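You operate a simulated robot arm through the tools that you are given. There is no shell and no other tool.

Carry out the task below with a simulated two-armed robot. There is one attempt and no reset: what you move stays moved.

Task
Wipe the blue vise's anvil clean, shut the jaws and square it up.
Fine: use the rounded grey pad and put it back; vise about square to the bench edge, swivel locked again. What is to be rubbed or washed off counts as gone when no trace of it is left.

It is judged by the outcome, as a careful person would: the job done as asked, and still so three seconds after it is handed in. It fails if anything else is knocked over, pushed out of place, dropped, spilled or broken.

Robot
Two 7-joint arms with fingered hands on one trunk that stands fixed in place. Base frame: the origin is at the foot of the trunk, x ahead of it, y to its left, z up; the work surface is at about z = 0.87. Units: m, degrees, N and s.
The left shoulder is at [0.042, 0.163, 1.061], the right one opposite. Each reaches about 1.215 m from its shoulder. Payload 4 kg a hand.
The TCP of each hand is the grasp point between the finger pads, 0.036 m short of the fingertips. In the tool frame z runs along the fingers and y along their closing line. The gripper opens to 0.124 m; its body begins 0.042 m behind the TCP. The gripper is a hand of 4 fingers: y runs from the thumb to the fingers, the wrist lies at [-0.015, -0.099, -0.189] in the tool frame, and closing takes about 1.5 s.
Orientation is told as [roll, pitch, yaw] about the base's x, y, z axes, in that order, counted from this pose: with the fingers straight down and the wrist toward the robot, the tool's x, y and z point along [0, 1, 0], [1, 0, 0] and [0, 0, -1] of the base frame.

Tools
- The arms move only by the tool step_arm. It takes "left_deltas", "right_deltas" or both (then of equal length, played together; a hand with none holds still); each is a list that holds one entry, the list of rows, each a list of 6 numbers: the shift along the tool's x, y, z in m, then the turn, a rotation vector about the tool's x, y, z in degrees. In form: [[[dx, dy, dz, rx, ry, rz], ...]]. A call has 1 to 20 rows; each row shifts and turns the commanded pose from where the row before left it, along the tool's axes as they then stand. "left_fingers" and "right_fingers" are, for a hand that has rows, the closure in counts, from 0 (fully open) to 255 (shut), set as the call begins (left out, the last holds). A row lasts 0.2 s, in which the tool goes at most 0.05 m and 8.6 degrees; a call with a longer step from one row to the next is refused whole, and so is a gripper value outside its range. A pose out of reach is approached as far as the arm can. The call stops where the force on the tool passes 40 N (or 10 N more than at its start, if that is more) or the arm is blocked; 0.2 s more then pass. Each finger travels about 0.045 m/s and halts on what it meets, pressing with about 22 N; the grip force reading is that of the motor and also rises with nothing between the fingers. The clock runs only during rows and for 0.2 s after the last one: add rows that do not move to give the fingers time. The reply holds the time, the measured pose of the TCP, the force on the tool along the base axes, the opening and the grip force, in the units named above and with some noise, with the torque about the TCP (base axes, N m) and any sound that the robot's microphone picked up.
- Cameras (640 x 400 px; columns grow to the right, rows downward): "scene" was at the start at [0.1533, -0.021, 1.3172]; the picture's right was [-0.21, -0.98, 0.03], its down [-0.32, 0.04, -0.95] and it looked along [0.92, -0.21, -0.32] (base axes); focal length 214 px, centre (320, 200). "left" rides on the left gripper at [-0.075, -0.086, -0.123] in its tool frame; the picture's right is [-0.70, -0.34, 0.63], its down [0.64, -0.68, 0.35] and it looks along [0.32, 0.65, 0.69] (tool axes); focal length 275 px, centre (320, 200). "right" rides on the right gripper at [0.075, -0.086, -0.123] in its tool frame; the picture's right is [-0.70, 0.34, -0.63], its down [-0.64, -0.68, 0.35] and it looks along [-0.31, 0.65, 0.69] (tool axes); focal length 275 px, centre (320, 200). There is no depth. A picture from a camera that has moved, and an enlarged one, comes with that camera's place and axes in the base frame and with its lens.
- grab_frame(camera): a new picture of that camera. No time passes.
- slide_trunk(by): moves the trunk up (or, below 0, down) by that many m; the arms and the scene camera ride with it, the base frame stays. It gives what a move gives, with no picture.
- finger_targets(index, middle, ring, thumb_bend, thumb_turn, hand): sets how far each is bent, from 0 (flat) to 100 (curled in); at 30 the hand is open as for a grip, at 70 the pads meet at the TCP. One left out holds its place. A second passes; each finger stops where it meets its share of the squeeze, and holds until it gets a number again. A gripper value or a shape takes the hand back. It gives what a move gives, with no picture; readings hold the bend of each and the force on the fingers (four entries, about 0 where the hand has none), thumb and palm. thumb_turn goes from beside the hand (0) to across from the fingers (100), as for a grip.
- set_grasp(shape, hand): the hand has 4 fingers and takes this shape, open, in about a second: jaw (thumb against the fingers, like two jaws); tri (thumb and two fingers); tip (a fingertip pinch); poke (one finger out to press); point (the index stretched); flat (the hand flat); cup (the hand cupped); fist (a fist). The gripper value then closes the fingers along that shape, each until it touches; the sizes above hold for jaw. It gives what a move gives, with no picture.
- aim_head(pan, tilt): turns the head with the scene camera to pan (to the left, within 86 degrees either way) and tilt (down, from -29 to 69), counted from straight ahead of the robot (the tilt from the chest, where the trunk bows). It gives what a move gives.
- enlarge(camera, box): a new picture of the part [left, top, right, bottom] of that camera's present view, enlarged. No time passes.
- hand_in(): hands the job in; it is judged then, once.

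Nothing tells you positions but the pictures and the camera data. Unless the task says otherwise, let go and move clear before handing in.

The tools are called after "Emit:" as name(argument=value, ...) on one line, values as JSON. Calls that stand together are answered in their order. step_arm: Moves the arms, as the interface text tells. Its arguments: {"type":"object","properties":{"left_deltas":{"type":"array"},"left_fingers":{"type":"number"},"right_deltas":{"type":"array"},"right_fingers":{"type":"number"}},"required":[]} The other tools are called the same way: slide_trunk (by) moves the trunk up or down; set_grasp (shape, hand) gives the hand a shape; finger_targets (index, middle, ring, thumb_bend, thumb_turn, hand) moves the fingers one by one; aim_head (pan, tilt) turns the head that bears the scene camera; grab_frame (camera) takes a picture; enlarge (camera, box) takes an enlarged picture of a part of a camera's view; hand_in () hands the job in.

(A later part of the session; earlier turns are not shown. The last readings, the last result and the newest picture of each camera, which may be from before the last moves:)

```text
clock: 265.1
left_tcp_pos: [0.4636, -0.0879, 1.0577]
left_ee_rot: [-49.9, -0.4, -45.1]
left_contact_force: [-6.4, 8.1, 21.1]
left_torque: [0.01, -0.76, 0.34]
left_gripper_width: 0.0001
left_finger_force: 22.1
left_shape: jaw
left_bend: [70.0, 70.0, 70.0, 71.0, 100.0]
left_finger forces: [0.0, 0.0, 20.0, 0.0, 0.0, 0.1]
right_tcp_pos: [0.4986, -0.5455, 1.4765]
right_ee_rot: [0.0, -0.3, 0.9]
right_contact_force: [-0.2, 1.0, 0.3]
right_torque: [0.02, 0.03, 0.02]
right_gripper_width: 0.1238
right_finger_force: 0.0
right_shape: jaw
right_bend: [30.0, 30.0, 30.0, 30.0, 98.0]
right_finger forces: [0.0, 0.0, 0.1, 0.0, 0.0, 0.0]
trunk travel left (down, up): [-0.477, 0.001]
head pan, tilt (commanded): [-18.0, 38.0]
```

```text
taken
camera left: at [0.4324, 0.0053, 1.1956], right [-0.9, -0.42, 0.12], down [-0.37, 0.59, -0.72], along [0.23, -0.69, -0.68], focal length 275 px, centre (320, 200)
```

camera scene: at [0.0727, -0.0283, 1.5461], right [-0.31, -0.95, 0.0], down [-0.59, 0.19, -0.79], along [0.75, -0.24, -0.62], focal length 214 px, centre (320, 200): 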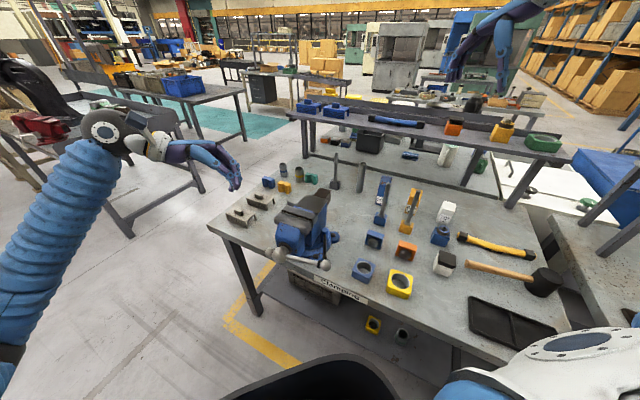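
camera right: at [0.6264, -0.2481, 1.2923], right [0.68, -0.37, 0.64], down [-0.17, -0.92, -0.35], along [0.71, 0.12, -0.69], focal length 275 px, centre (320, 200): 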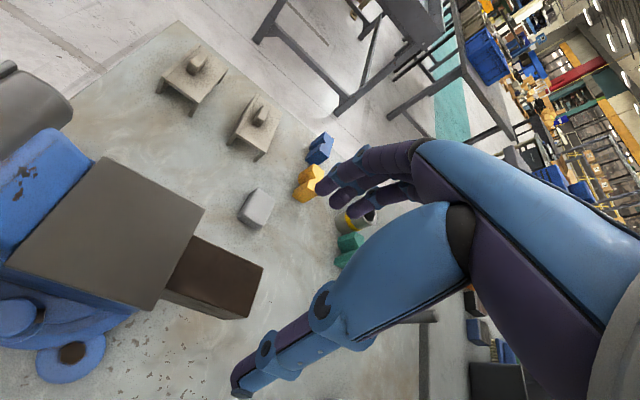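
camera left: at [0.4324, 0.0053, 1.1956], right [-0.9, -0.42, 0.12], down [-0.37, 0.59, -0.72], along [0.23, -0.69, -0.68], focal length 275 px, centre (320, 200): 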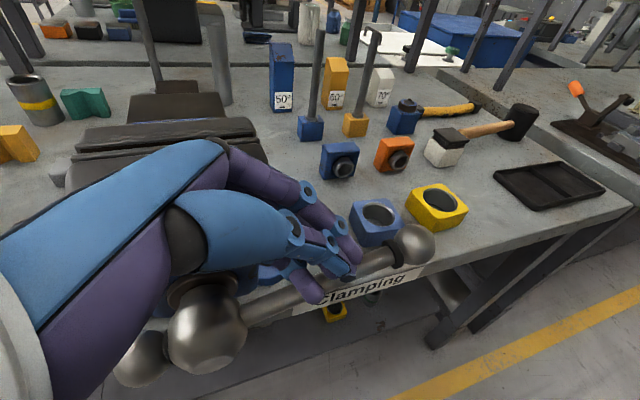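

Contact at 21 N on the bar. Pressing a little more to see if it turns.

Emit:
step_arm(left_deltas=[[[0.0038, 0, 0.0032, 0, 0, 0], [0.0038, 0, 0.0032, 0, 0, 0]]])

Emit:
grab_frame(camera="left")

```text
clock: 265.7
left_tcp_pos: [0.4619, -0.0882, 1.0463]
left_ee_rot: [-49.8, -0.1, -45.1]
left_contact_force: [-19.5, 16.5, 20.9]
left_torque: [0.15, -0.61, 0.67]
left_gripper_width: 0.0001
left_finger_force: 22.3
left_shape: jaw
left_bend: [70.0, 70.0, 70.0, 71.0, 100.0]
left_finger forces: [0.0, 0.1, 29.4, 0.0, 0.0, 0.0]
right_tcp_pos: [0.4977, -0.5448, 1.4757]
right_ee_rot: [0.0, -0.1, 0.8]
right_contact_force: [1.3, -0.1, -1.0]
right_torque: [0.0, -0.04, -0.01]
right_gripper_width: 0.1235
right_finger_force: 0.1
right_shape: jaw
right_bend: [30.0, 30.0, 30.0, 30.0, 98.0]
right_finger forces: [0.1, 0.1, 0.0, 0.1, 0.0, 0.0]
trunk travel left (down, up): [-0.477, 0.001]
head pan, tilt (commanded): [-18.0, 38.0]
```

```text
taken
camera left: at [0.4317, 0.0054, 1.184], right [-0.9, -0.42, 0.12], down [-0.37, 0.59, -0.72], along [0.23, -0.69, -0.69], focal length 275 px, centre (320, 200)
```

left: 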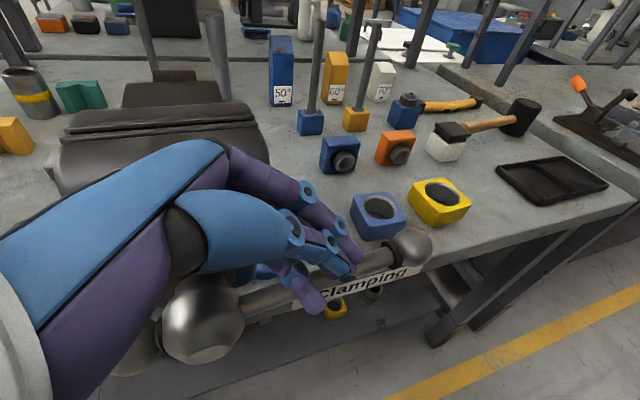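

The fingertip is slipping to the rear side of the bar. I'll lift slightly, shift 14 mm toward the front, and press again.

Emit:
step_arm(left_deltas=[[[-0.0115, 0, -0.0096, 0, 0, 0], [-0.0115, 0, -0.0096, 0, 0, 0], [0, -0.014, 0, 0, 0, 0], [0.0077, 0, 0.0064, 0, 0, 0]]])

Emit:
step_arm(left_deltas=[[[0.0077, 0, 0.0064, 0, 0, 0], [0.0077, 0, 0.0064, 0, 0, 0]]])

Emit:
grab_frame(camera="left")

```text
clock: 266.7
left_tcp_pos: [0.4553, -0.0793, 1.0647]
left_ee_rot: [-49.9, -0.1, -45.2]
left_contact_force: [-0.3, 0.2, 1.0]
left_torque: [-0.01, 0.0, -0.04]
left_gripper_width: 0.0
left_finger_force: 22.2
left_shape: jaw
left_bend: [70.0, 70.0, 70.0, 71.0, 100.0]
left_finger forces: [0.0, 0.0, 0.0, 0.0, 0.0, 0.0]
right_tcp_pos: [0.5011, -0.5471, 1.4757]
right_ee_rot: [0.0, 0.0, 0.9]
right_contact_force: [0.3, 0.6, 0.0]
right_torque: [-0.01, 0.02, 0.0]
right_gripper_width: 0.1243
right_finger_force: 0.0
right_shape: jaw
right_bend: [30.0, 30.0, 30.0, 30.0, 98.0]
right_finger forces: [0.1, 0.0, 0.0, 0.0, 0.0, 0.1]
trunk travel left (down, up): [-0.477, 0.001]
head pan, tilt (commanded): [-18.0, 38.0]
```

```text
clock: 267.3
left_tcp_pos: [0.4566, -0.0786, 1.0455]
left_ee_rot: [-49.8, -0.1, -45.2]
left_contact_force: [0.4, 0.0, 0.5]
left_torque: [-0.01, 0.02, 0.01]
left_gripper_width: 0.0003
left_finger_force: 22.4
left_shape: jaw
left_bend: [70.0, 70.0, 70.0, 71.0, 100.0]
left_finger forces: [0.0, 0.0, 0.8, 0.0, 0.0, 0.0]
right_tcp_pos: [0.5012, -0.5472, 1.4762]
right_ee_rot: [0.0, -0.2, 0.8]
right_contact_force: [0.0, 0.3, 0.6]
right_torque: [0.01, 0.02, 0.04]
right_gripper_width: 0.1239
right_finger_force: 0.2
right_shape: jaw
right_bend: [30.0, 30.0, 30.0, 30.0, 98.0]
right_finger forces: [0.0, 0.0, 0.0, 0.0, 0.0, 0.0]
trunk travel left (down, up): [-0.477, 0.001]
head pan, tilt (commanded): [-18.0, 38.0]
```

```text
taken
camera left: at [0.4259, 0.0136, 1.183], right [-0.9, -0.42, 0.12], down [-0.37, 0.59, -0.72], along [0.23, -0.69, -0.69], focal length 275 px, centre (320, 200)
```

left: 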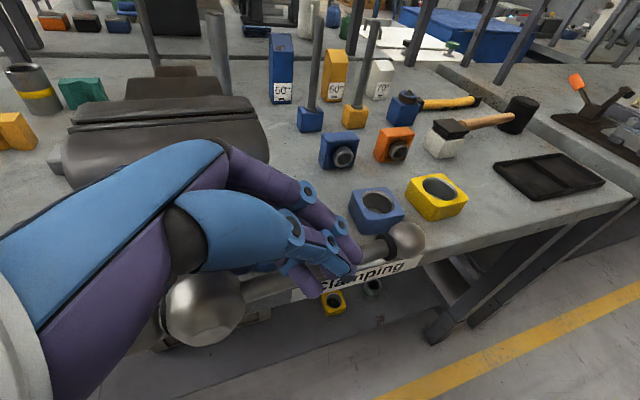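

Now the beak sits on top of the bar (0.8 N). Pressing further.

Emit:
step_arm(left_deltas=[[[0.0054, 0, 0.0045, 0, 0, 0], [0.0054, 0, 0.0045, 0, 0, 0]]])

Emit:
step_arm(left_deltas=[[[0.0054, 0, 0.0045, 0, 0, 0], [0.0054, 0, 0.0045, 0, 0, 0]]])

Emit:
grab_frame(camera="left")

```text
clock: 267.9
left_tcp_pos: [0.4554, -0.078, 1.0311]
left_ee_rot: [-49.8, -0.1, -45.1]
left_contact_force: [-0.9, 0.4, 1.1]
left_torque: [-0.03, -0.05, 0.0]
left_gripper_width: 0.0001
left_finger_force: 21.8
left_shape: jaw
left_bend: [70.0, 70.0, 70.0, 71.0, 100.0]
left_finger forces: [0.0, 1.5, 0.5, 0.0, 0.1, 0.0]
right_tcp_pos: [0.5001, -0.5462, 1.4759]
right_ee_rot: [0.1, -0.1, 0.8]
right_contact_force: [-0.1, -0.3, 0.0]
right_torque: [-0.04, 0.0, 0.01]
right_gripper_width: 0.124
right_finger_force: 0.0
right_shape: jaw
right_bend: [30.0, 30.0, 30.0, 30.0, 98.0]
right_finger forces: [0.0, 0.0, 0.1, 0.1, 0.0, 0.0]
trunk travel left (down, up): [-0.477, 0.001]
head pan, tilt (commanded): [-18.0, 38.0]
```

```text
clock: 268.5
left_tcp_pos: [0.4548, -0.0788, 1.0171]
left_ee_rot: [-49.8, -0.2, -45.2]
left_contact_force: [-9.0, 6.8, 4.7]
left_torque: [-0.16, -0.32, 0.2]
left_gripper_width: 0.0
left_finger_force: 22.2
left_shape: jaw
left_bend: [70.0, 70.0, 70.0, 71.0, 100.0]
left_finger forces: [0.0, 11.6, 0.9, 0.1, 0.1, 0.0]
right_tcp_pos: [0.5002, -0.5471, 1.4763]
right_ee_rot: [0.0, -0.2, 0.8]
right_contact_force: [1.2, -0.8, -0.5]
right_torque: [-0.04, -0.02, -0.02]
right_gripper_width: 0.1238
right_finger_force: 0.0
right_shape: jaw
right_bend: [30.0, 30.0, 30.0, 30.0, 98.0]
right_finger forces: [0.1, 0.0, 0.0, 0.0, 0.1, 0.0]
trunk travel left (down, up): [-0.477, 0.001]
head pan, tilt (commanded): [-18.0, 38.0]
```

```text
taken
camera left: at [0.4249, 0.0149, 1.1542], right [-0.9, -0.42, 0.12], down [-0.37, 0.59, -0.72], along [0.23, -0.69, -0.69], focal length 275 px, centre (320, 200)
```

left: 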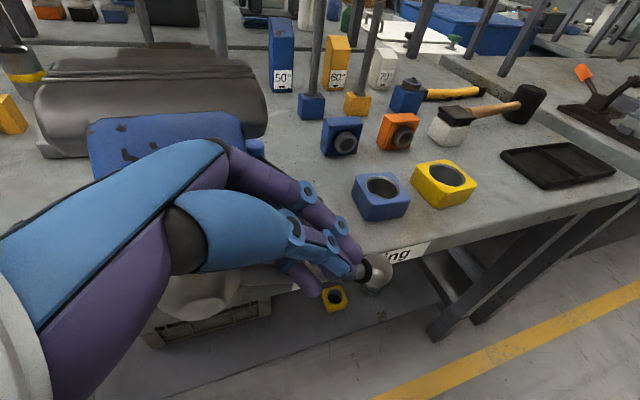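

The crank is turning easily (now ≈ −23°, about 3:45). Re-centring on the bar (8 mm rearward) and continuing with less lean.

Emit:
step_arm(left_deltas=[[[-0.0077, 0, -0.0064, 0, 0, 0], [-0.004, 0.008, -0.0032, 0, 0, 0], [0, 0, 0, 0, 7, 0], [0, 0, 0, 0, 7, 0]]])

Emit:
grab_frame(camera="left")

Emit:
enlarge(camera="scene", box=[230, 170, 370, 290])

```text
clock: 269.5
left_tcp_pos: [0.4616, -0.0837, 1.0341]
left_ee_rot: [-35.7, -0.1, -45.0]
left_contact_force: [-9.6, 5.6, -2.2]
left_torque: [0.03, 0.2, 0.29]
left_gripper_width: 0.0
left_finger_force: 21.6
left_shape: jaw
left_bend: [70.0, 70.0, 70.0, 71.0, 100.0]
left_finger forces: [0.1, 0.0, 10.7, 0.0, 0.0, 0.0]
right_tcp_pos: [0.4999, -0.546, 1.4755]
right_ee_rot: [0.0, -0.2, 0.8]
right_contact_force: [-0.6, -0.1, 0.5]
right_torque: [-0.03, -0.02, 0.02]
right_gripper_width: 0.1238
right_finger_force: 0.0
right_shape: jaw
right_bend: [30.0, 30.0, 30.0, 30.0, 98.0]
right_finger forces: [0.0, 0.2, 0.1, 0.0, 0.1, 0.1]
trunk travel left (down, up): [-0.477, 0.001]
head pan, tilt (commanded): [-18.0, 38.0]
```

```text
taken
camera left: at [0.4064, -0.0156, 1.1775], right [-0.9, -0.42, -0.11], down [-0.25, 0.71, -0.66], along [0.36, -0.56, -0.74], focal length 275 px, centre (320, 200)
```

left: 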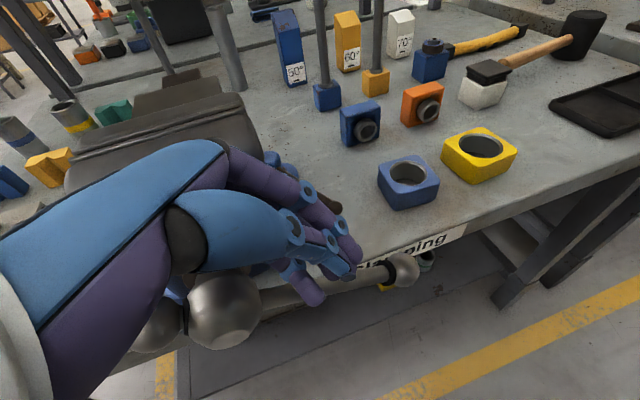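

```text
3.33 times, centred on (300, 230) of scene
camera zoom: at [0.0719, -0.0273, 1.5462], right [-0.31, -0.95, 0.0], down [-0.59, 0.19, -0.79], along [0.75, -0.24, -0.62], focal length 715 px, centre (387, 100)
```

zoom: 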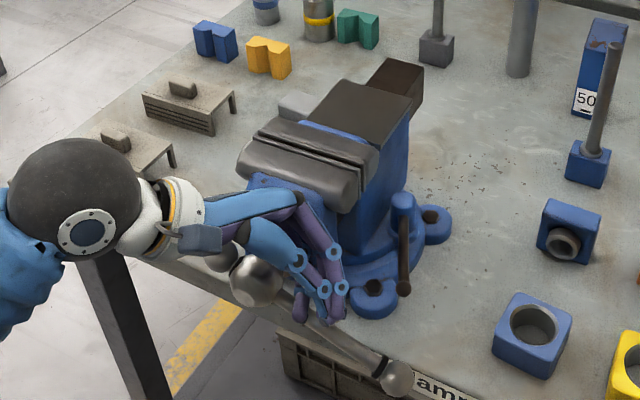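

The knuckles touch the moving jaw's end when too far rearward. Shifting back 8 mm and pressing lower.

Emit:
step_arm(left_deltas=[[[0, -0.009, 0, 0, 0, 0], [-0.004, 0, 0.008, 0, 0, 0], [0.0059, 0, 0.0081, 0, 0, 0]]])

Emit:
step_arm(left_deltas=[[[0.0059, 0, 0.0081, 0, 0, 0], [0.0059, 0, 0.0081, 0, 0, 0]]])

Emit:
grab_frame(camera="left")

```text
clock: 270.3
left_tcp_pos: [0.449, -0.0835, 1.0178]
left_ee_rot: [-35.7, -0.1, -45.1]
left_contact_force: [0.2, -0.3, -0.9]
left_torque: [-0.03, 0.0, 0.05]
left_gripper_width: 0.0001
left_finger_force: 22.1
left_shape: jaw
left_bend: [70.0, 70.0, 70.0, 71.0, 100.0]
left_finger forces: [0.0, 0.1, 0.1, 0.0, 0.1, 0.0]
right_tcp_pos: [0.5016, -0.5461, 1.4754]
right_ee_rot: [0.0, -0.1, 0.7]
right_contact_force: [0.0, -0.6, 0.6]
right_torque: [0.0, -0.01, 0.01]
right_gripper_width: 0.1236
right_finger_force: 0.1
right_shape: jaw
right_bend: [30.0, 30.0, 30.0, 30.0, 98.0]
right_finger forces: [0.0, 0.0, 0.0, 0.0, 0.1, 0.1]
trunk travel left (down, up): [-0.477, 0.001]
head pan, tilt (commanded): [-18.0, 38.0]
```

```text
clock: 270.9
left_tcp_pos: [0.4489, -0.083, 0.9971]
left_ee_rot: [-35.8, -0.1, -45.0]
left_contact_force: [0.2, 0.2, 1.9]
left_torque: [0.0, 0.0, 0.02]
left_gripper_width: 0.0002
left_finger_force: 22.0
left_shape: jaw
left_bend: [70.0, 70.0, 70.0, 71.0, 100.0]
left_finger forces: [0.0, 0.0, 1.0, 0.1, 0.0, 0.0]
right_tcp_pos: [0.4982, -0.5467, 1.4754]
right_ee_rot: [0.1, 0.0, 0.7]
right_contact_force: [0.4, -0.1, -0.1]
right_torque: [-0.01, -0.02, 0.02]
right_gripper_width: 0.1239
right_finger_force: 0.0
right_shape: jaw
right_bend: [30.0, 30.0, 30.0, 30.0, 98.0]
right_finger forces: [0.0, 0.1, 0.1, 0.1, 0.0, 0.1]
trunk travel left (down, up): [-0.477, 0.001]
head pan, tilt (commanded): [-18.0, 38.0]
```

```text
taken
camera left: at [0.3945, -0.0143, 1.1418], right [-0.9, -0.42, -0.11], down [-0.25, 0.71, -0.66], along [0.35, -0.57, -0.74], focal length 275 px, centre (320, 200)
```

left: 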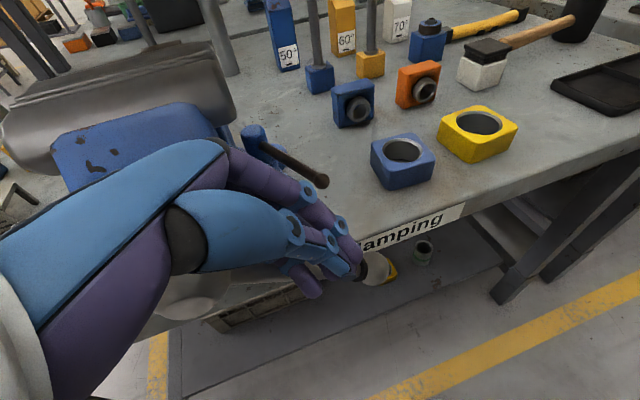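

Turning with ~1–2 N; crank now ≈ −34°. Continuing down, reducing the lean.

Emit:
step_arm(left_deltas=[[[0.0059, 0, 0.0081, 0, 5, 0], [0.0059, 0, 0.0081, 0, 5, 0], [0.004, 0, 0.009, 0, 0, 0]]])

Emit:
step_arm(left_deltas=[[[0.0045, 0, 0.009, 0, 0, 0], [0.0045, 0, 0.009, 0, 0, 0]]])

Emit:
grab_frame(camera="left")

Emit:
enlarge(camera="scene", box=[230, 170, 370, 290])

```text
clock: 271.7
left_tcp_pos: [0.4475, -0.0831, 0.9711]
left_ee_rot: [-25.8, -0.3, -45.0]
left_contact_force: [-1.3, -5.9, 16.0]
left_torque: [0.57, -1.03, -0.37]
left_gripper_width: 0.0001
left_finger_force: 21.9
left_shape: jaw
left_bend: [70.0, 70.0, 70.0, 71.0, 100.0]
left_finger forces: [0.0, 0.0, 9.1, 0.0, 0.1, 5.3]
right_tcp_pos: [0.4993, -0.5488, 1.4757]
right_ee_rot: [0.1, -0.2, 0.8]
right_contact_force: [-0.1, -0.1, 1.0]
right_torque: [0.0, -0.02, -0.01]
right_gripper_width: 0.1239
right_finger_force: 0.0
right_shape: jaw
right_bend: [30.0, 30.0, 30.0, 30.0, 98.0]
right_finger forces: [0.0, 0.0, 0.0, 0.0, 0.1, 0.1]
trunk travel left (down, up): [-0.477, 0.001]
head pan, tilt (commanded): [-18.0, 38.0]
```

```text
clock: 272.0
left_tcp_pos: [0.4486, -0.085, 0.9683]
left_ee_rot: [-25.8, -0.8, -45.5]
left_contact_force: [-3.8, -7.2, 9.0]
left_torque: [0.52, -0.78, -0.33]
left_gripper_width: 0.0
left_finger_force: 22.0
left_shape: jaw
left_bend: [70.0, 70.0, 70.0, 71.0, 100.0]
left_finger forces: [0.0, 0.1, 5.8, 0.0, 0.0, 7.1]
right_tcp_pos: [0.4989, -0.5479, 1.4757]
right_ee_rot: [0.0, -0.2, 0.8]
right_contact_force: [0.6, -0.2, -0.8]
right_torque: [0.0, 0.04, 0.03]
right_gripper_width: 0.1238
right_finger_force: 0.1
right_shape: jaw
right_bend: [30.0, 30.0, 30.0, 30.0, 98.0]
right_finger forces: [0.0, 0.0, 0.0, 0.0, 0.1, 0.0]
trunk travel left (down, up): [-0.477, 0.001]
head pan, tilt (commanded): [-18.0, 38.0]
stopped in row 1 (left hand): the force on the tool passed its limit at 47 N (the readings are from after the stop); the commanded pose is now the measured one
```

```text
taken
camera left: at [0.375, -0.0326, 1.1112], right [-0.88, -0.4, -0.27], down [-0.17, 0.78, -0.6], along [0.45, -0.48, -0.75], focal length 275 px, centre (320, 200)
```

left: 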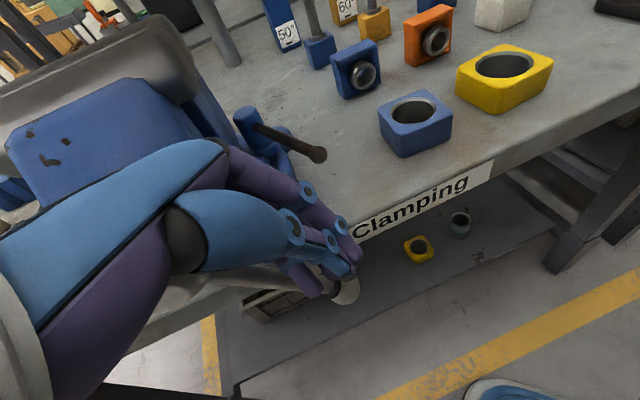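

```text
3.33 times, centred on (300, 230) of scene
camera zoom: at [0.0724, -0.0285, 1.546], right [-0.31, -0.95, 0.0], down [-0.59, 0.19, -0.79], along [0.75, -0.24, -0.62], focal length 715 px, centre (387, 100)
```

zoom: 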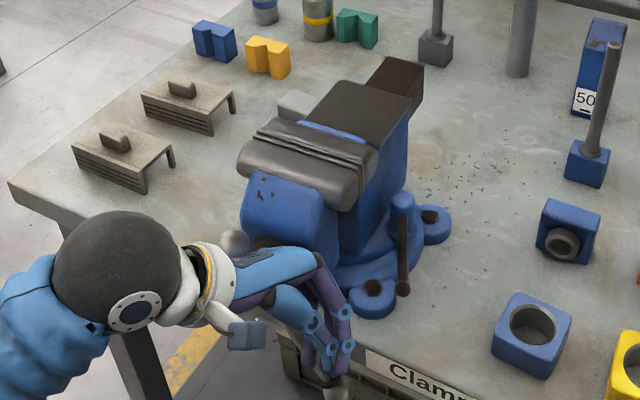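

The palm reached the hub; the crank is now at about −60° (5 o'clock) and the jaws look closer. Backing the hand up to inspect.

Emit:
step_arm(left_deltas=[[[-0.0088, -0.004, -0.018, 0, 0, 0], [-0.0131, -0.004, -0.027, 0, 0, 0], [-0.0153, 0, -0.0315, 0, -5, 0], [-0.0153, 0, -0.0315, 0, -5, 0]]])

Emit:
step_arm(left_deltas=[[[-0.02, 0, -0.03, 0, -5, 0], [-0.02, 0, -0.03, 0, 0, 0], [-0.02, 0, -0.03, 0, 0, 0], [-0.02, 0, -0.03, 0, 0, 0]]])

Emit:
enlarge(camera="scene", box=[270, 185, 350, 245])

Emit:
grab_frame(camera="left")

```text
clock: 273.0
left_tcp_pos: [0.4446, -0.0755, 1.087]
left_ee_rot: [-35.8, -0.7, -45.3]
left_contact_force: [0.5, 0.1, -0.7]
left_torque: [0.03, 0.02, -0.01]
left_gripper_width: 0.0
left_finger_force: 21.8
left_shape: jaw
left_bend: [70.0, 70.0, 70.0, 71.0, 100.0]
left_finger forces: [0.0, 0.0, 0.0, 0.0, 0.0, 0.0]
right_tcp_pos: [0.5, -0.5467, 1.4747]
right_ee_rot: [-0.1, -0.1, 0.7]
right_contact_force: [0.5, 0.3, -0.1]
right_torque: [-0.02, -0.02, -0.01]
right_gripper_width: 0.1237
right_finger_force: 0.1
right_shape: jaw
right_bend: [30.0, 30.0, 30.0, 30.0, 98.0]
right_finger forces: [0.0, 0.0, 0.0, 0.0, 0.0, 0.0]
trunk travel left (down, up): [-0.477, 0.001]
head pan, tilt (commanded): [-18.0, 38.0]
```

```text
clock: 274.0
left_tcp_pos: [0.4504, -0.0636, 1.2295]
left_ee_rot: [-40.7, -0.6, -45.3]
left_contact_force: [0.4, -0.1, -0.4]
left_torque: [0.0, 0.0, 0.03]
left_gripper_width: 0.0
left_finger_force: 21.7
left_shape: jaw
left_bend: [70.0, 70.0, 70.0, 71.0, 100.0]
left_finger forces: [0.0, 0.0, 0.0, 0.0, 0.0, 0.0]
right_tcp_pos: [0.5005, -0.5464, 1.4757]
right_ee_rot: [0.2, -0.1, 0.7]
right_contact_force: [-0.5, 0.0, 0.0]
right_torque: [0.01, 0.01, -0.04]
right_gripper_width: 0.1235
right_finger_force: 0.1
right_shape: jaw
right_bend: [30.0, 30.0, 30.0, 30.0, 98.0]
right_finger forces: [0.0, 0.0, 0.0, 0.1, 0.0, 0.0]
trunk travel left (down, up): [-0.477, 0.001]
head pan, tilt (commanded): [-18.0, 38.0]
```

```text
6.67 times, centred on (310, 215) of scene
camera zoom: at [0.0728, -0.028, 1.5462], right [-0.31, -0.95, 0.0], down [-0.59, 0.19, -0.79], along [0.75, -0.24, -0.62], focal length 1430 px, centre (387, 100)
```

zoom: 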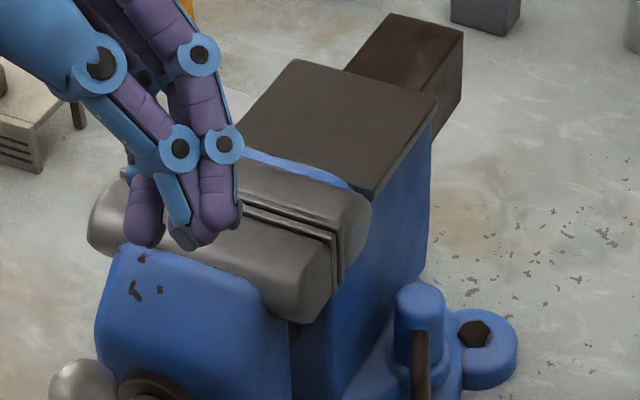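

```text
taken
camera left: at [0.4053, 0.014, 1.3725], right [-0.91, -0.42, -0.03], down [-0.29, 0.66, -0.69], along [0.31, -0.62, -0.72], focal length 275 px, centre (320, 200)
```

left: 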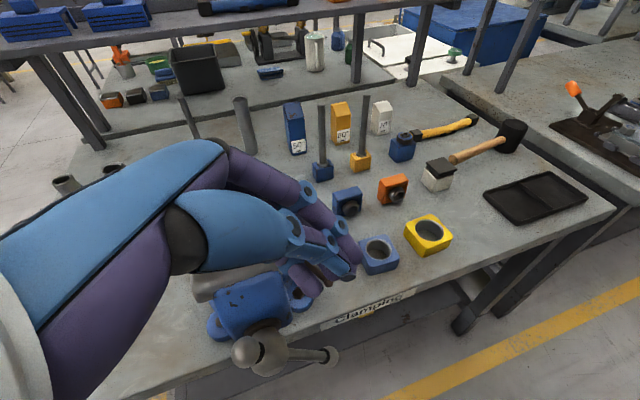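

The jaws are nearly closed. Moving the left hand aside for a clear view of the gap.

Emit:
step_arm(left_deltas=[[[-0.02, -0.01, -0.035, 0, 0, 0], [-0.02, -0.01, -0.035, 0, 0, 0], [0.0, -0.03, -0.035, 0, 0, 0]]])

Emit:
enlarge(camera="scene", box=[270, 185, 350, 245])

Emit:
enlarge(camera="scene", box=[230, 190, 350, 290])

```text
clock: 274.8
left_tcp_pos: [0.4427, 0.0032, 1.3367]
left_ee_rot: [-40.8, -0.8, -45.2]
left_contact_force: [0.0, 0.4, 0.0]
left_torque: [-0.01, -0.03, 0.0]
left_gripper_width: 0.0
left_finger_force: 21.8
left_shape: jaw
left_bend: [70.0, 70.0, 70.0, 71.0, 100.0]
left_finger forces: [0.1, 0.1, 0.0, 0.0, 0.1, 0.0]
right_tcp_pos: [0.4982, -0.5458, 1.4764]
right_ee_rot: [0.0, -0.2, 0.8]
right_contact_force: [0.0, -0.1, 0.9]
right_torque: [-0.01, 0.02, -0.02]
right_gripper_width: 0.1238
right_finger_force: 0.1
right_shape: jaw
right_bend: [30.0, 30.0, 30.0, 30.0, 98.0]
right_finger forces: [0.1, 0.0, 0.1, 0.0, 0.0, 0.1]
trunk travel left (down, up): [-0.477, 0.001]
head pan, tilt (commanded): [-18.0, 38.0]
```

```text
6.67 times, centred on (310, 215) of scene
camera zoom: at [0.0717, -0.0256, 1.5463], right [-0.31, -0.95, 0.0], down [-0.58, 0.19, -0.79], along [0.75, -0.24, -0.61], focal length 1430 px, centre (387, 100)
```

zoom: 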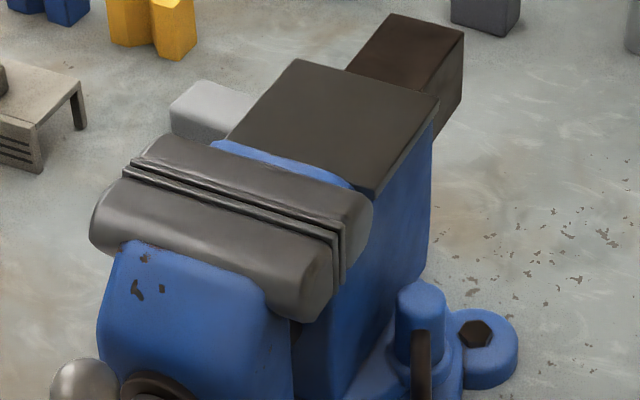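

```text
4.00 times, centred on (290, 240) of scene
camera zoom: at [0.0717, -0.0256, 1.5463], right [-0.31, -0.95, 0.0], down [-0.58, 0.19, -0.79], along [0.75, -0.24, -0.61], focal length 858 px, centre (440, 40)
```

zoom: 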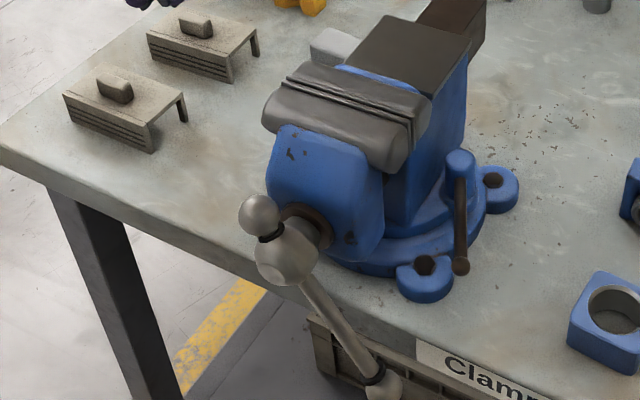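

A gap of only ~4 mm remains, i.e. ~40° more of crank. The crank's short end is now at the top left of the hub, so I'll push it to the right with the open left hand's index side, leaning from the left.

Emit:
step_arm(left_deltas=[[[0, 0, 0, 0, 8, 0], [0, 0, 0, 0, 8, 0], [0.0384, 0.0069, 0.0199, 0, 0, 0], [0.0384, 0.0069, 0.0199, 0, 0, 0], [0.0384, 0.0069, 0.0199, 0, 0, 0], [0.0384, 0.0069, 0.0199, 0, 0, 0]]], left_fingers=0)

Emit:
grab_frame(camera="left")

Emit:
enlarge(camera="scene", box=[210, 150, 350, 270])

```text
clock: 276.2
left_tcp_pos: [0.5406, 0.0551, 1.2004]
left_ee_rot: [-24.8, -0.7, -45.2]
left_contact_force: [-0.3, -0.4, -0.3]
left_torque: [0.0, 0.02, 0.01]
left_gripper_width: 0.1238
left_finger_force: 0.0
left_shape: jaw
left_bend: [30.0, 30.0, 30.0, 30.0, 98.0]
left_finger forces: [0.1, 0.0, 0.1, 0.1, 0.0, 0.0]
right_tcp_pos: [0.5006, -0.5448, 1.476]
right_ee_rot: [0.1, -0.1, 0.8]
right_contact_force: [0.4, 0.7, -0.1]
right_torque: [0.01, 0.0, -0.01]
right_gripper_width: 0.1235
right_finger_force: 0.1
right_shape: jaw
right_bend: [30.0, 30.0, 30.0, 30.0, 98.0]
right_finger forces: [0.1, 0.0, 0.0, 0.0, 0.0, 0.2]
trunk travel left (down, up): [-0.477, 0.001]
head pan, tilt (commanded): [-18.0, 38.0]
```

```text
taken
camera left: at [0.4662, 0.1057, 1.3426], right [-0.87, -0.4, -0.29], down [-0.16, 0.79, -0.59], along [0.46, -0.47, -0.75], focal length 275 px, centre (320, 200)
```

left: 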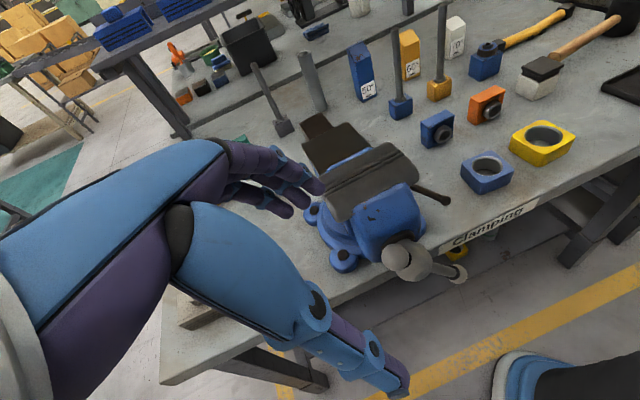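

```text
3.33 times, centred on (280, 210) of scene
camera zoom: at [0.0735, -0.0265, 1.5461], right [-0.31, -0.95, 0.0], down [-0.59, 0.19, -0.79], along [0.75, -0.24, -0.62], focal length 715 px, centre (453, 167)
```

zoom: 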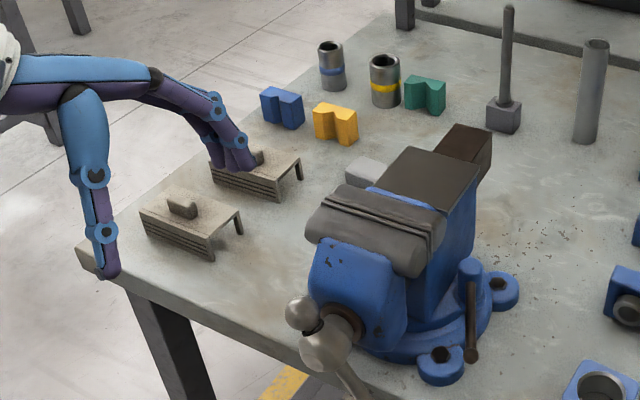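

Emit:
step_arm(left_deltas=[[[0.0146, -0.0022, 0.033, 0, 0, 0], [0.0146, -0.0022, 0.033, 0, 0, 0], [0.0146, -0.0022, 0.033, 0, 0, 0]]])

Emit:
enlarge(camera="left", box=[220, 100, 500, 340])

Emit:
enlarge(camera="scene", box=[210, 170, 350, 290])

```text
clock: 277.0
left_tcp_pos: [0.5326, 0.0576, 1.089]
left_ee_rot: [-24.8, -0.7, -45.3]
left_contact_force: [0.2, -0.1, -0.5]
left_torque: [0.01, 0.0, -0.02]
left_gripper_width: 0.1239
left_finger_force: 0.1
left_shape: jaw
left_bend: [30.0, 30.0, 30.0, 30.0, 98.0]
left_finger forces: [0.0, 0.0, 0.1, 0.0, 0.0, 0.0]
right_tcp_pos: [0.4999, -0.5462, 1.4766]
right_ee_rot: [0.2, -0.1, 0.9]
right_contact_force: [0.4, -1.4, 0.1]
right_torque: [0.02, 0.02, -0.01]
right_gripper_width: 0.1237
right_finger_force: 0.0
right_shape: jaw
right_bend: [30.0, 30.0, 30.0, 30.0, 98.0]
right_finger forces: [0.1, 0.0, 0.0, 0.1, 0.0, 0.0]
trunk travel left (down, up): [-0.477, 0.001]
head pan, tilt (commanded): [-18.0, 38.0]
```

```text
1.67 times, centred on (360, 220) of left
camera zoom: at [0.4592, 0.1079, 1.2324], right [-0.87, -0.4, -0.29], down [-0.16, 0.79, -0.59], along [0.46, -0.47, -0.75], focal length 459 px, centre (253, 167)
```

zoom: 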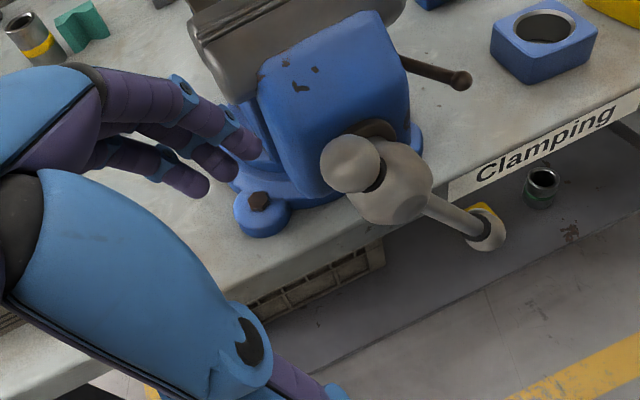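

```text
3.33 times, centred on (280, 230) of scene
camera zoom: at [0.0725, -0.0277, 1.5461], right [-0.31, -0.95, 0.0], down [-0.59, 0.19, -0.79], along [0.75, -0.24, -0.62], focal length 715 px, centre (453, 100)
```

zoom: 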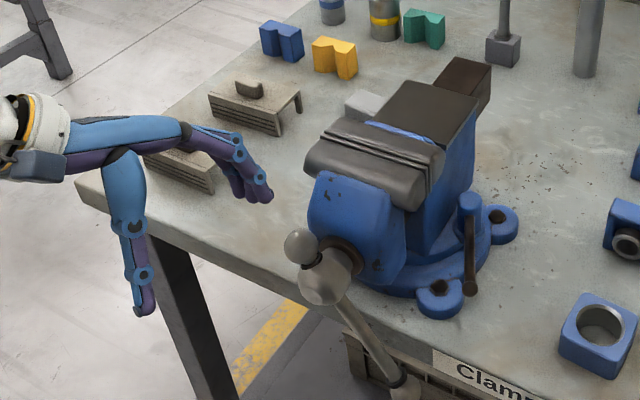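

Calibrating from the picture, the fingertips are ~2 cm too far rearward. Adjusting, then pushing right in small steps.

Emit:
step_arm(left_deltas=[[[0.0044, -0.0094, 0.015, 0, 0, 0], [0.0044, -0.0094, 0.015, 0, 0, 0]]])

Emit:
enlarge(camera="left", box=[220, 100, 500, 340])

```text
clock: 277.6
left_tcp_pos: [0.5173, 0.0676, 1.0587]
left_ee_rot: [-24.8, -0.7, -45.4]
left_contact_force: [-0.6, -0.3, 0.1]
left_torque: [0.03, 0.0, 0.01]
left_gripper_width: 0.1238
left_finger_force: 0.0
left_shape: jaw
left_bend: [30.0, 30.0, 30.0, 30.0, 98.0]
left_finger forces: [0.0, 0.0, 0.0, 0.1, 0.1, 0.1]
right_tcp_pos: [0.5001, -0.5463, 1.4756]
right_ee_rot: [-0.1, -0.1, 0.8]
right_contact_force: [-0.4, -0.4, -0.2]
right_torque: [-0.03, -0.01, -0.02]
right_gripper_width: 0.1241
right_finger_force: 0.0
right_shape: jaw
right_bend: [30.0, 30.0, 30.0, 30.0, 98.0]
right_finger forces: [0.0, 0.0, 0.0, 0.0, 0.0, 0.0]
trunk travel left (down, up): [-0.477, 0.001]
head pan, tilt (commanded): [-18.0, 38.0]
```

```text
1.67 times, centred on (360, 220) of left
camera zoom: at [0.4433, 0.1171, 1.2026], right [-0.87, -0.4, -0.29], down [-0.16, 0.79, -0.59], along [0.46, -0.47, -0.75], focal length 459 px, centre (253, 167)
```

zoom: 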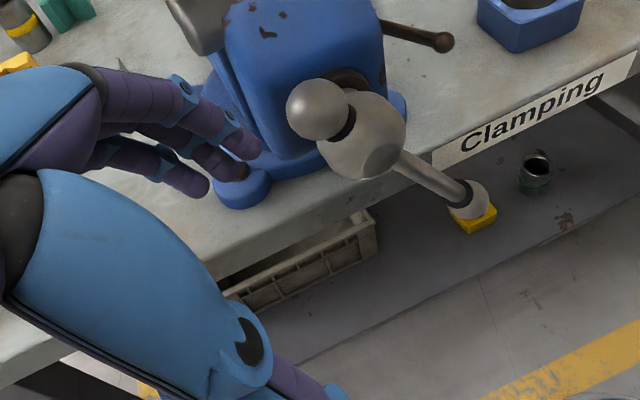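

Aligned with the short end's plane; 15 mm to contact. Pushing right.

Emit:
step_arm(left_deltas=[[[-0.0091, 0, 0.0042, 0, 0, 0], [-0.0091, 0, 0.0042, 0, 0, 0]]])

Emit:
step_arm(left_deltas=[[[-0.0045, 0, 0.0021, 0, 0, 0], [-0.0045, 0, 0.0021, 0, 0, 0]]])

Emit:
enlarge(camera="left", box=[220, 100, 500, 340])

```text
clock: 278.2
left_tcp_pos: [0.5049, 0.052, 1.0585]
left_ee_rot: [-24.9, -0.6, -45.2]
left_contact_force: [1.7, 2.0, -0.1]
left_torque: [0.03, -0.08, 0.19]
left_gripper_width: 0.1239
left_finger_force: 0.2
left_shape: jaw
left_bend: [30.0, 30.0, 30.0, 30.0, 98.0]
left_finger forces: [2.8, 0.1, 0.0, 0.0, 0.1, 0.0]
right_tcp_pos: [0.501, -0.5455, 1.4752]
right_ee_rot: [0.0, -0.1, 0.9]
right_contact_force: [-1.0, -0.7, 0.3]
right_torque: [0.02, 0.01, 0.0]
right_gripper_width: 0.1238
right_finger_force: 0.0
right_shape: jaw
right_bend: [30.0, 30.0, 30.0, 30.0, 98.0]
right_finger forces: [0.1, 0.0, 0.1, 0.0, 0.1, 0.0]
trunk travel left (down, up): [-0.477, 0.001]
head pan, tilt (commanded): [-18.0, 38.0]
```

```text
clock: 278.8
left_tcp_pos: [0.4978, 0.0445, 1.0584]
left_ee_rot: [-24.8, -0.8, -45.2]
left_contact_force: [5.4, 4.9, 2.0]
left_torque: [0.02, -0.19, 0.57]
left_gripper_width: 0.1239
left_finger_force: 0.0
left_shape: jaw
left_bend: [29.0, 30.0, 30.0, 30.0, 98.0]
left_finger forces: [7.7, 0.1, 0.0, 0.1, 0.0, 0.0]
right_tcp_pos: [0.5003, -0.547, 1.4748]
right_ee_rot: [0.0, 0.0, 0.8]
right_contact_force: [0.5, -0.4, 0.6]
right_torque: [0.02, 0.01, 0.01]
right_gripper_width: 0.1236
right_finger_force: 0.0
right_shape: jaw
right_bend: [30.0, 30.0, 30.0, 30.0, 98.0]
right_finger forces: [0.0, 0.0, 0.1, 0.0, 0.0, 0.0]
trunk travel left (down, up): [-0.477, 0.001]
head pan, tilt (commanded): [-18.0, 38.0]
```

```text
1.67 times, centred on (360, 220) of left
camera zoom: at [0.4232, 0.0951, 1.202], right [-0.87, -0.4, -0.29], down [-0.16, 0.79, -0.59], along [0.46, -0.47, -0.75], focal length 459 px, centre (253, 167)
```

zoom: 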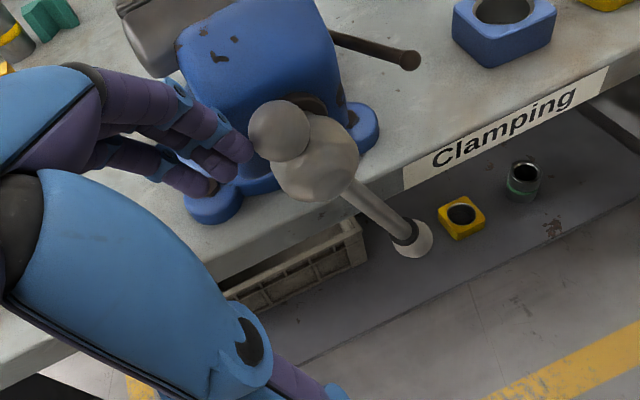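

It's turning (index 7.7 N). Continuing to push the short end over.

Emit:
step_arm(left_deltas=[[[-0.0068, 0, 0.0028, 0, 0, 0], [-0.0068, 0, 0.0028, 0, 0, 0]]])

Emit:
step_arm(left_deltas=[[[-0.0068, 0, 0.0025, 0, 0, 0], [-0.0068, 0, 0.0025, 0, 0, 0]]])

Emit:
enlarge(camera="left", box=[220, 100, 500, 340])

Emit:
enlarge(camera="scene", box=[250, 180, 350, 260])

```text
clock: 279.4
left_tcp_pos: [0.4876, 0.0342, 1.0601]
left_ee_rot: [-24.8, -0.7, -45.3]
left_contact_force: [6.6, 4.9, 2.0]
left_torque: [-0.06, -0.3, 0.68]
left_gripper_width: 0.1238
left_finger_force: 0.1
left_shape: jaw
left_bend: [28.0, 30.0, 30.0, 30.0, 98.0]
left_finger forces: [9.3, 0.0, 0.0, 0.0, 0.1, 0.1]
right_tcp_pos: [0.5007, -0.5471, 1.4755]
right_ee_rot: [0.0, -0.1, 0.9]
right_contact_force: [-0.4, -0.1, 0.1]
right_torque: [0.02, 0.0, 0.01]
right_gripper_width: 0.1239
right_finger_force: 0.1
right_shape: jaw
right_bend: [30.0, 30.0, 30.0, 30.0, 98.0]
right_finger forces: [0.0, 0.0, 0.0, 0.0, 0.1, 0.1]
trunk travel left (down, up): [-0.477, 0.001]
head pan, tilt (commanded): [-18.0, 38.0]
```

```text
clock: 280.0
left_tcp_pos: [0.4777, 0.026, 1.0601]
left_ee_rot: [-24.8, -0.7, -45.1]
left_contact_force: [12.5, 11.3, 4.1]
left_torque: [0.04, -0.52, 1.31]
left_gripper_width: 0.124
left_finger_force: 0.1
left_shape: jaw
left_bend: [27.0, 30.0, 30.0, 30.0, 98.0]
left_finger forces: [19.3, 0.0, 0.1, 0.1, 0.0, 0.0]
right_tcp_pos: [0.5008, -0.5458, 1.4747]
right_ee_rot: [0.1, -0.1, 0.9]
right_contact_force: [0.1, 0.3, -0.1]
right_torque: [0.0, 0.02, 0.01]
right_gripper_width: 0.1237
right_finger_force: 0.0
right_shape: jaw
right_bend: [30.0, 30.0, 30.0, 30.0, 98.0]
right_finger forces: [0.1, 0.1, 0.0, 0.1, 0.0, 0.0]
trunk travel left (down, up): [-0.477, 0.001]
head pan, tilt (commanded): [-18.0, 38.0]
```

```text
1.67 times, centred on (360, 220) of left
camera zoom: at [0.4034, 0.0761, 1.204], right [-0.87, -0.4, -0.29], down [-0.16, 0.79, -0.59], along [0.46, -0.47, -0.75], focal length 459 px, centre (253, 167)
```

zoom: 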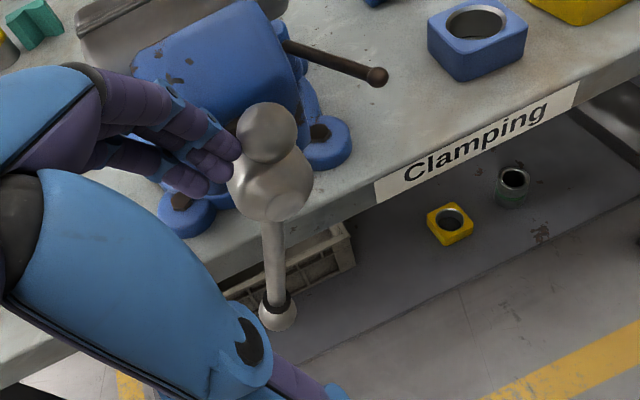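

```text
5.00 times, centred on (300, 220) of scene
camera zoom: at [0.0737, -0.0269, 1.5461], right [-0.31, -0.95, 0.0], down [-0.59, 0.19, -0.79], along [0.75, -0.24, -0.62], focal length 1072 px, centre (420, 100)
```

zoom: 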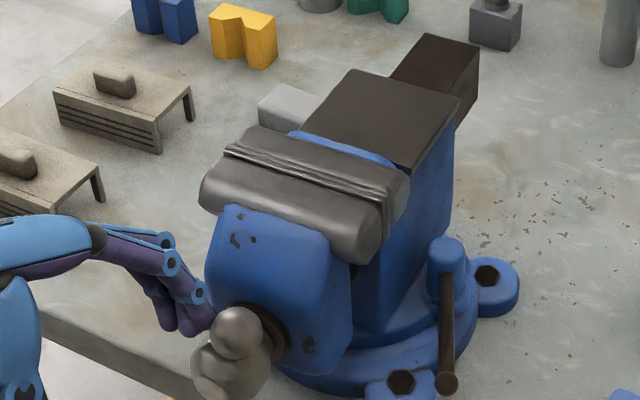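

The short end is now at the top, the ball at the bottom, and force is rising. Checking the jaw gap closely.

Emit:
enlarge(camera="scene", box=[275, 195, 335, 235])

Emit:
enlarge(camera="left", box=[240, 80, 400, 220])

```text
10.00 times, centred on (305, 215) of scene
camera zoom: at [0.0737, -0.0269, 1.5461], right [-0.31, -0.95, 0.0], down [-0.59, 0.19, -0.79], along [0.75, -0.24, -0.62], focal length 2145 px, centre (470, 50)
```

zoom: 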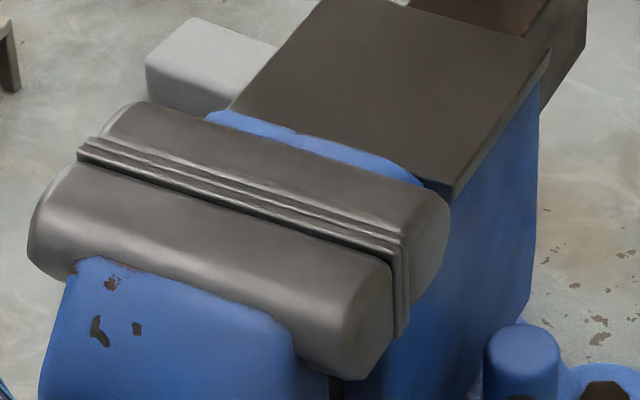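

```text
2.86 times, centred on (320, 150) of left
camera zoom: at [0.4034, 0.0761, 1.204], right [-0.87, -0.4, -0.29], down [-0.16, 0.79, -0.59], along [0.46, -0.47, -0.75], focal length 786 px, centre (320, 343)
```

zoom: 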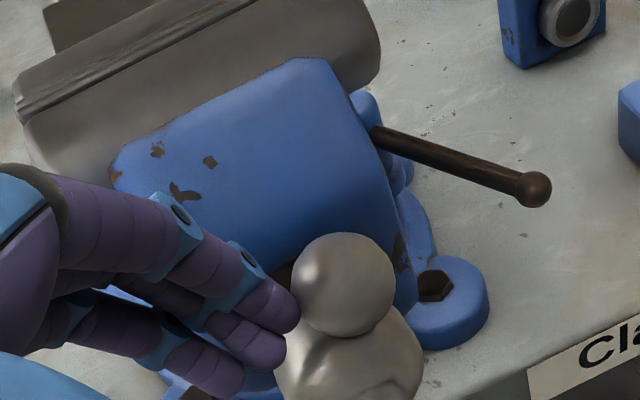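

The plates now look to be touching. A final firm push to make sure they're tight.

Emit:
step_arm(left_deltas=[[[-0.005, 0, 0.0015, 0, 0, 0], [-0.005, 0, 0.0015, 0, 0, 0]]])

Emit:
enlarge(camera="scene", box=[275, 195, 335, 235])

Emit:
enlarge(camera="left", box=[220, 80, 460, 340])

```text
clock: 280.6
left_tcp_pos: [0.4707, 0.0187, 1.0631]
left_ee_rot: [-24.9, -0.7, -45.3]
left_contact_force: [15.6, 17.6, 4.1]
left_torque: [0.14, -0.69, 1.87]
left_gripper_width: 0.1235
left_finger_force: 0.1
left_shape: jaw
left_bend: [27.0, 30.0, 30.0, 30.0, 98.0]
left_finger forces: [29.0, 0.0, 0.1, 0.0, 0.1, 0.0]
right_tcp_pos: [0.503, -0.5459, 1.4769]
right_ee_rot: [0.0, -0.1, 0.9]
right_contact_force: [0.4, -1.0, -0.5]
right_torque: [-0.03, 0.0, 0.0]
right_gripper_width: 0.1238
right_finger_force: 0.0
right_shape: jaw
right_bend: [30.0, 30.0, 30.0, 30.0, 98.0]
right_finger forces: [0.0, 0.1, 0.0, 0.1, 0.0, 0.0]
trunk travel left (down, up): [-0.477, 0.001]
head pan, tilt (commanded): [-18.0, 38.0]
```

```text
10.00 times, centred on (305, 215) of scene
camera zoom: at [0.0742, -0.0261, 1.5461], right [-0.31, -0.95, 0.0], down [-0.59, 0.19, -0.79], along [0.75, -0.24, -0.62], focal length 2145 px, centre (470, 50)
```

zoom: 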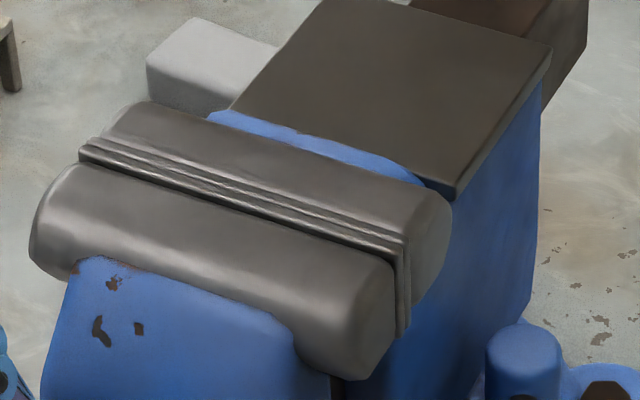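

```text
1.54 times, centred on (340, 210) of left
camera zoom: at [0.3966, 0.0689, 1.2054], right [-0.87, -0.4, -0.29], down [-0.16, 0.79, -0.59], along [0.46, -0.47, -0.75], focal length 424 px, centre (289, 185)
```

zoom: 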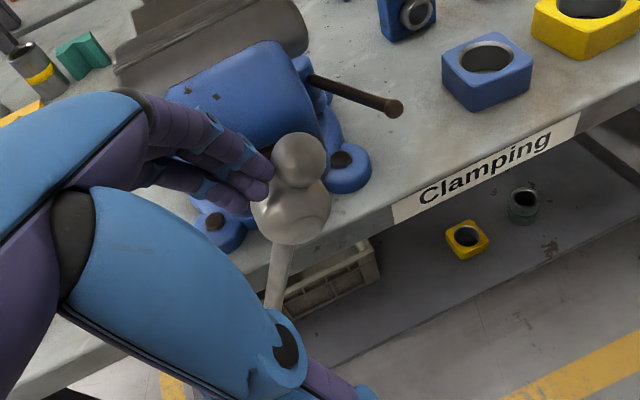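

The picture no longer changes as force rises to 29 N, so the jaws seem tight. I'll back the left hand off and inspect the gap from other viewpoints.

Emit:
step_arm(left_deltas=[[[0.01, 0, -0.004, 0, 0, 0], [0.015, 0, -0.01, 0, 0, 0], [0.01, 0, -0.03, 0, 0, 0], [0, 0, -0.04, 0, 0, 0], [0, 0, -0.04, 0, 0, 0], [0, 0, -0.04, 0, 0, 0]]])

Emit:
grab_frame(camera="left")

Emit:
enlarge(camera="left", box=[300, 120, 480, 300])

Emit:
grab_frame(camera="right")

```text
clock: 282.0
left_tcp_pos: [0.5373, 0.0889, 1.1963]
left_ee_rot: [-24.9, -0.6, -45.3]
left_contact_force: [0.4, 0.2, -0.1]
left_torque: [0.0, 0.0, -0.03]
left_gripper_width: 0.1243
left_finger_force: 0.0
left_shape: jaw
left_bend: [30.0, 30.0, 30.0, 30.0, 98.0]
left_finger forces: [0.0, 0.1, 0.0, 0.0, 0.0, 0.0]
right_tcp_pos: [0.5013, -0.5465, 1.4745]
right_ee_rot: [0.1, 0.0, 0.8]
right_contact_force: [-0.4, -0.4, 0.4]
right_torque: [-0.03, 0.02, -0.01]
right_gripper_width: 0.1239
right_finger_force: 0.0
right_shape: jaw
right_bend: [30.0, 30.0, 30.0, 30.0, 98.0]
right_finger forces: [0.0, 0.0, 0.1, 0.1, 0.0, 0.0]
trunk travel left (down, up): [-0.477, 0.001]
head pan, tilt (commanded): [-18.0, 38.0]
```

```text
taken
camera left: at [0.4631, 0.1403, 1.3399], right [-0.87, -0.4, -0.29], down [-0.16, 0.79, -0.59], along [0.46, -0.47, -0.75], focal length 275 px, centre (320, 200)
```

left: 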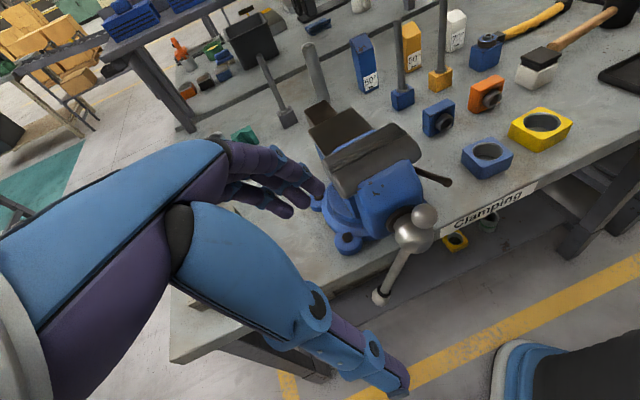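

```text
2.22 times, centred on (390, 210) of left
camera zoom: at [0.4631, 0.1403, 1.3399], right [-0.87, -0.4, -0.29], down [-0.16, 0.79, -0.59], along [0.46, -0.47, -0.75], focal length 612 px, centre (164, 178)
```

zoom: 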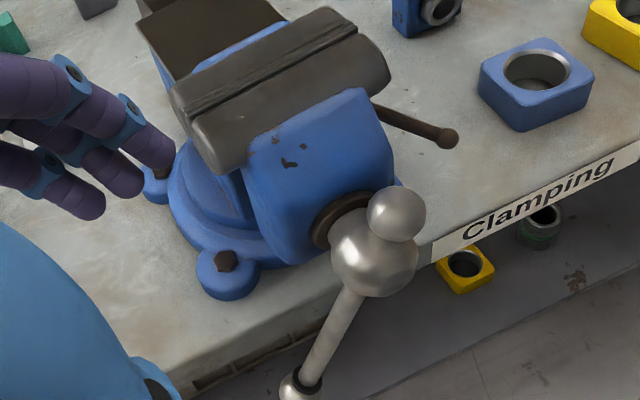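

```text
taken
camera right: at [0.4134, -0.4725, 1.599], right [0.35, -0.69, 0.63], down [-0.67, -0.65, -0.35], along [0.66, -0.31, -0.69], focal length 275 px, centre (320, 200)
```

right: 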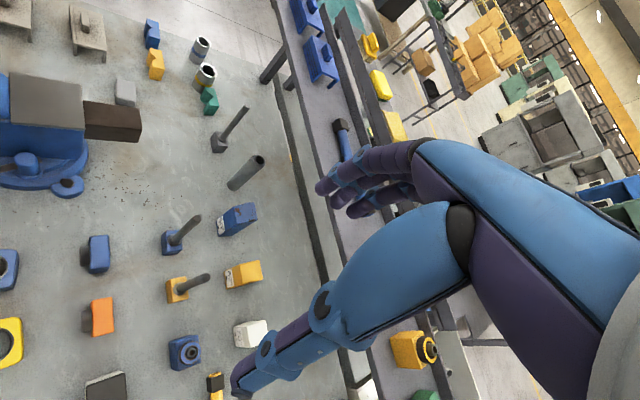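

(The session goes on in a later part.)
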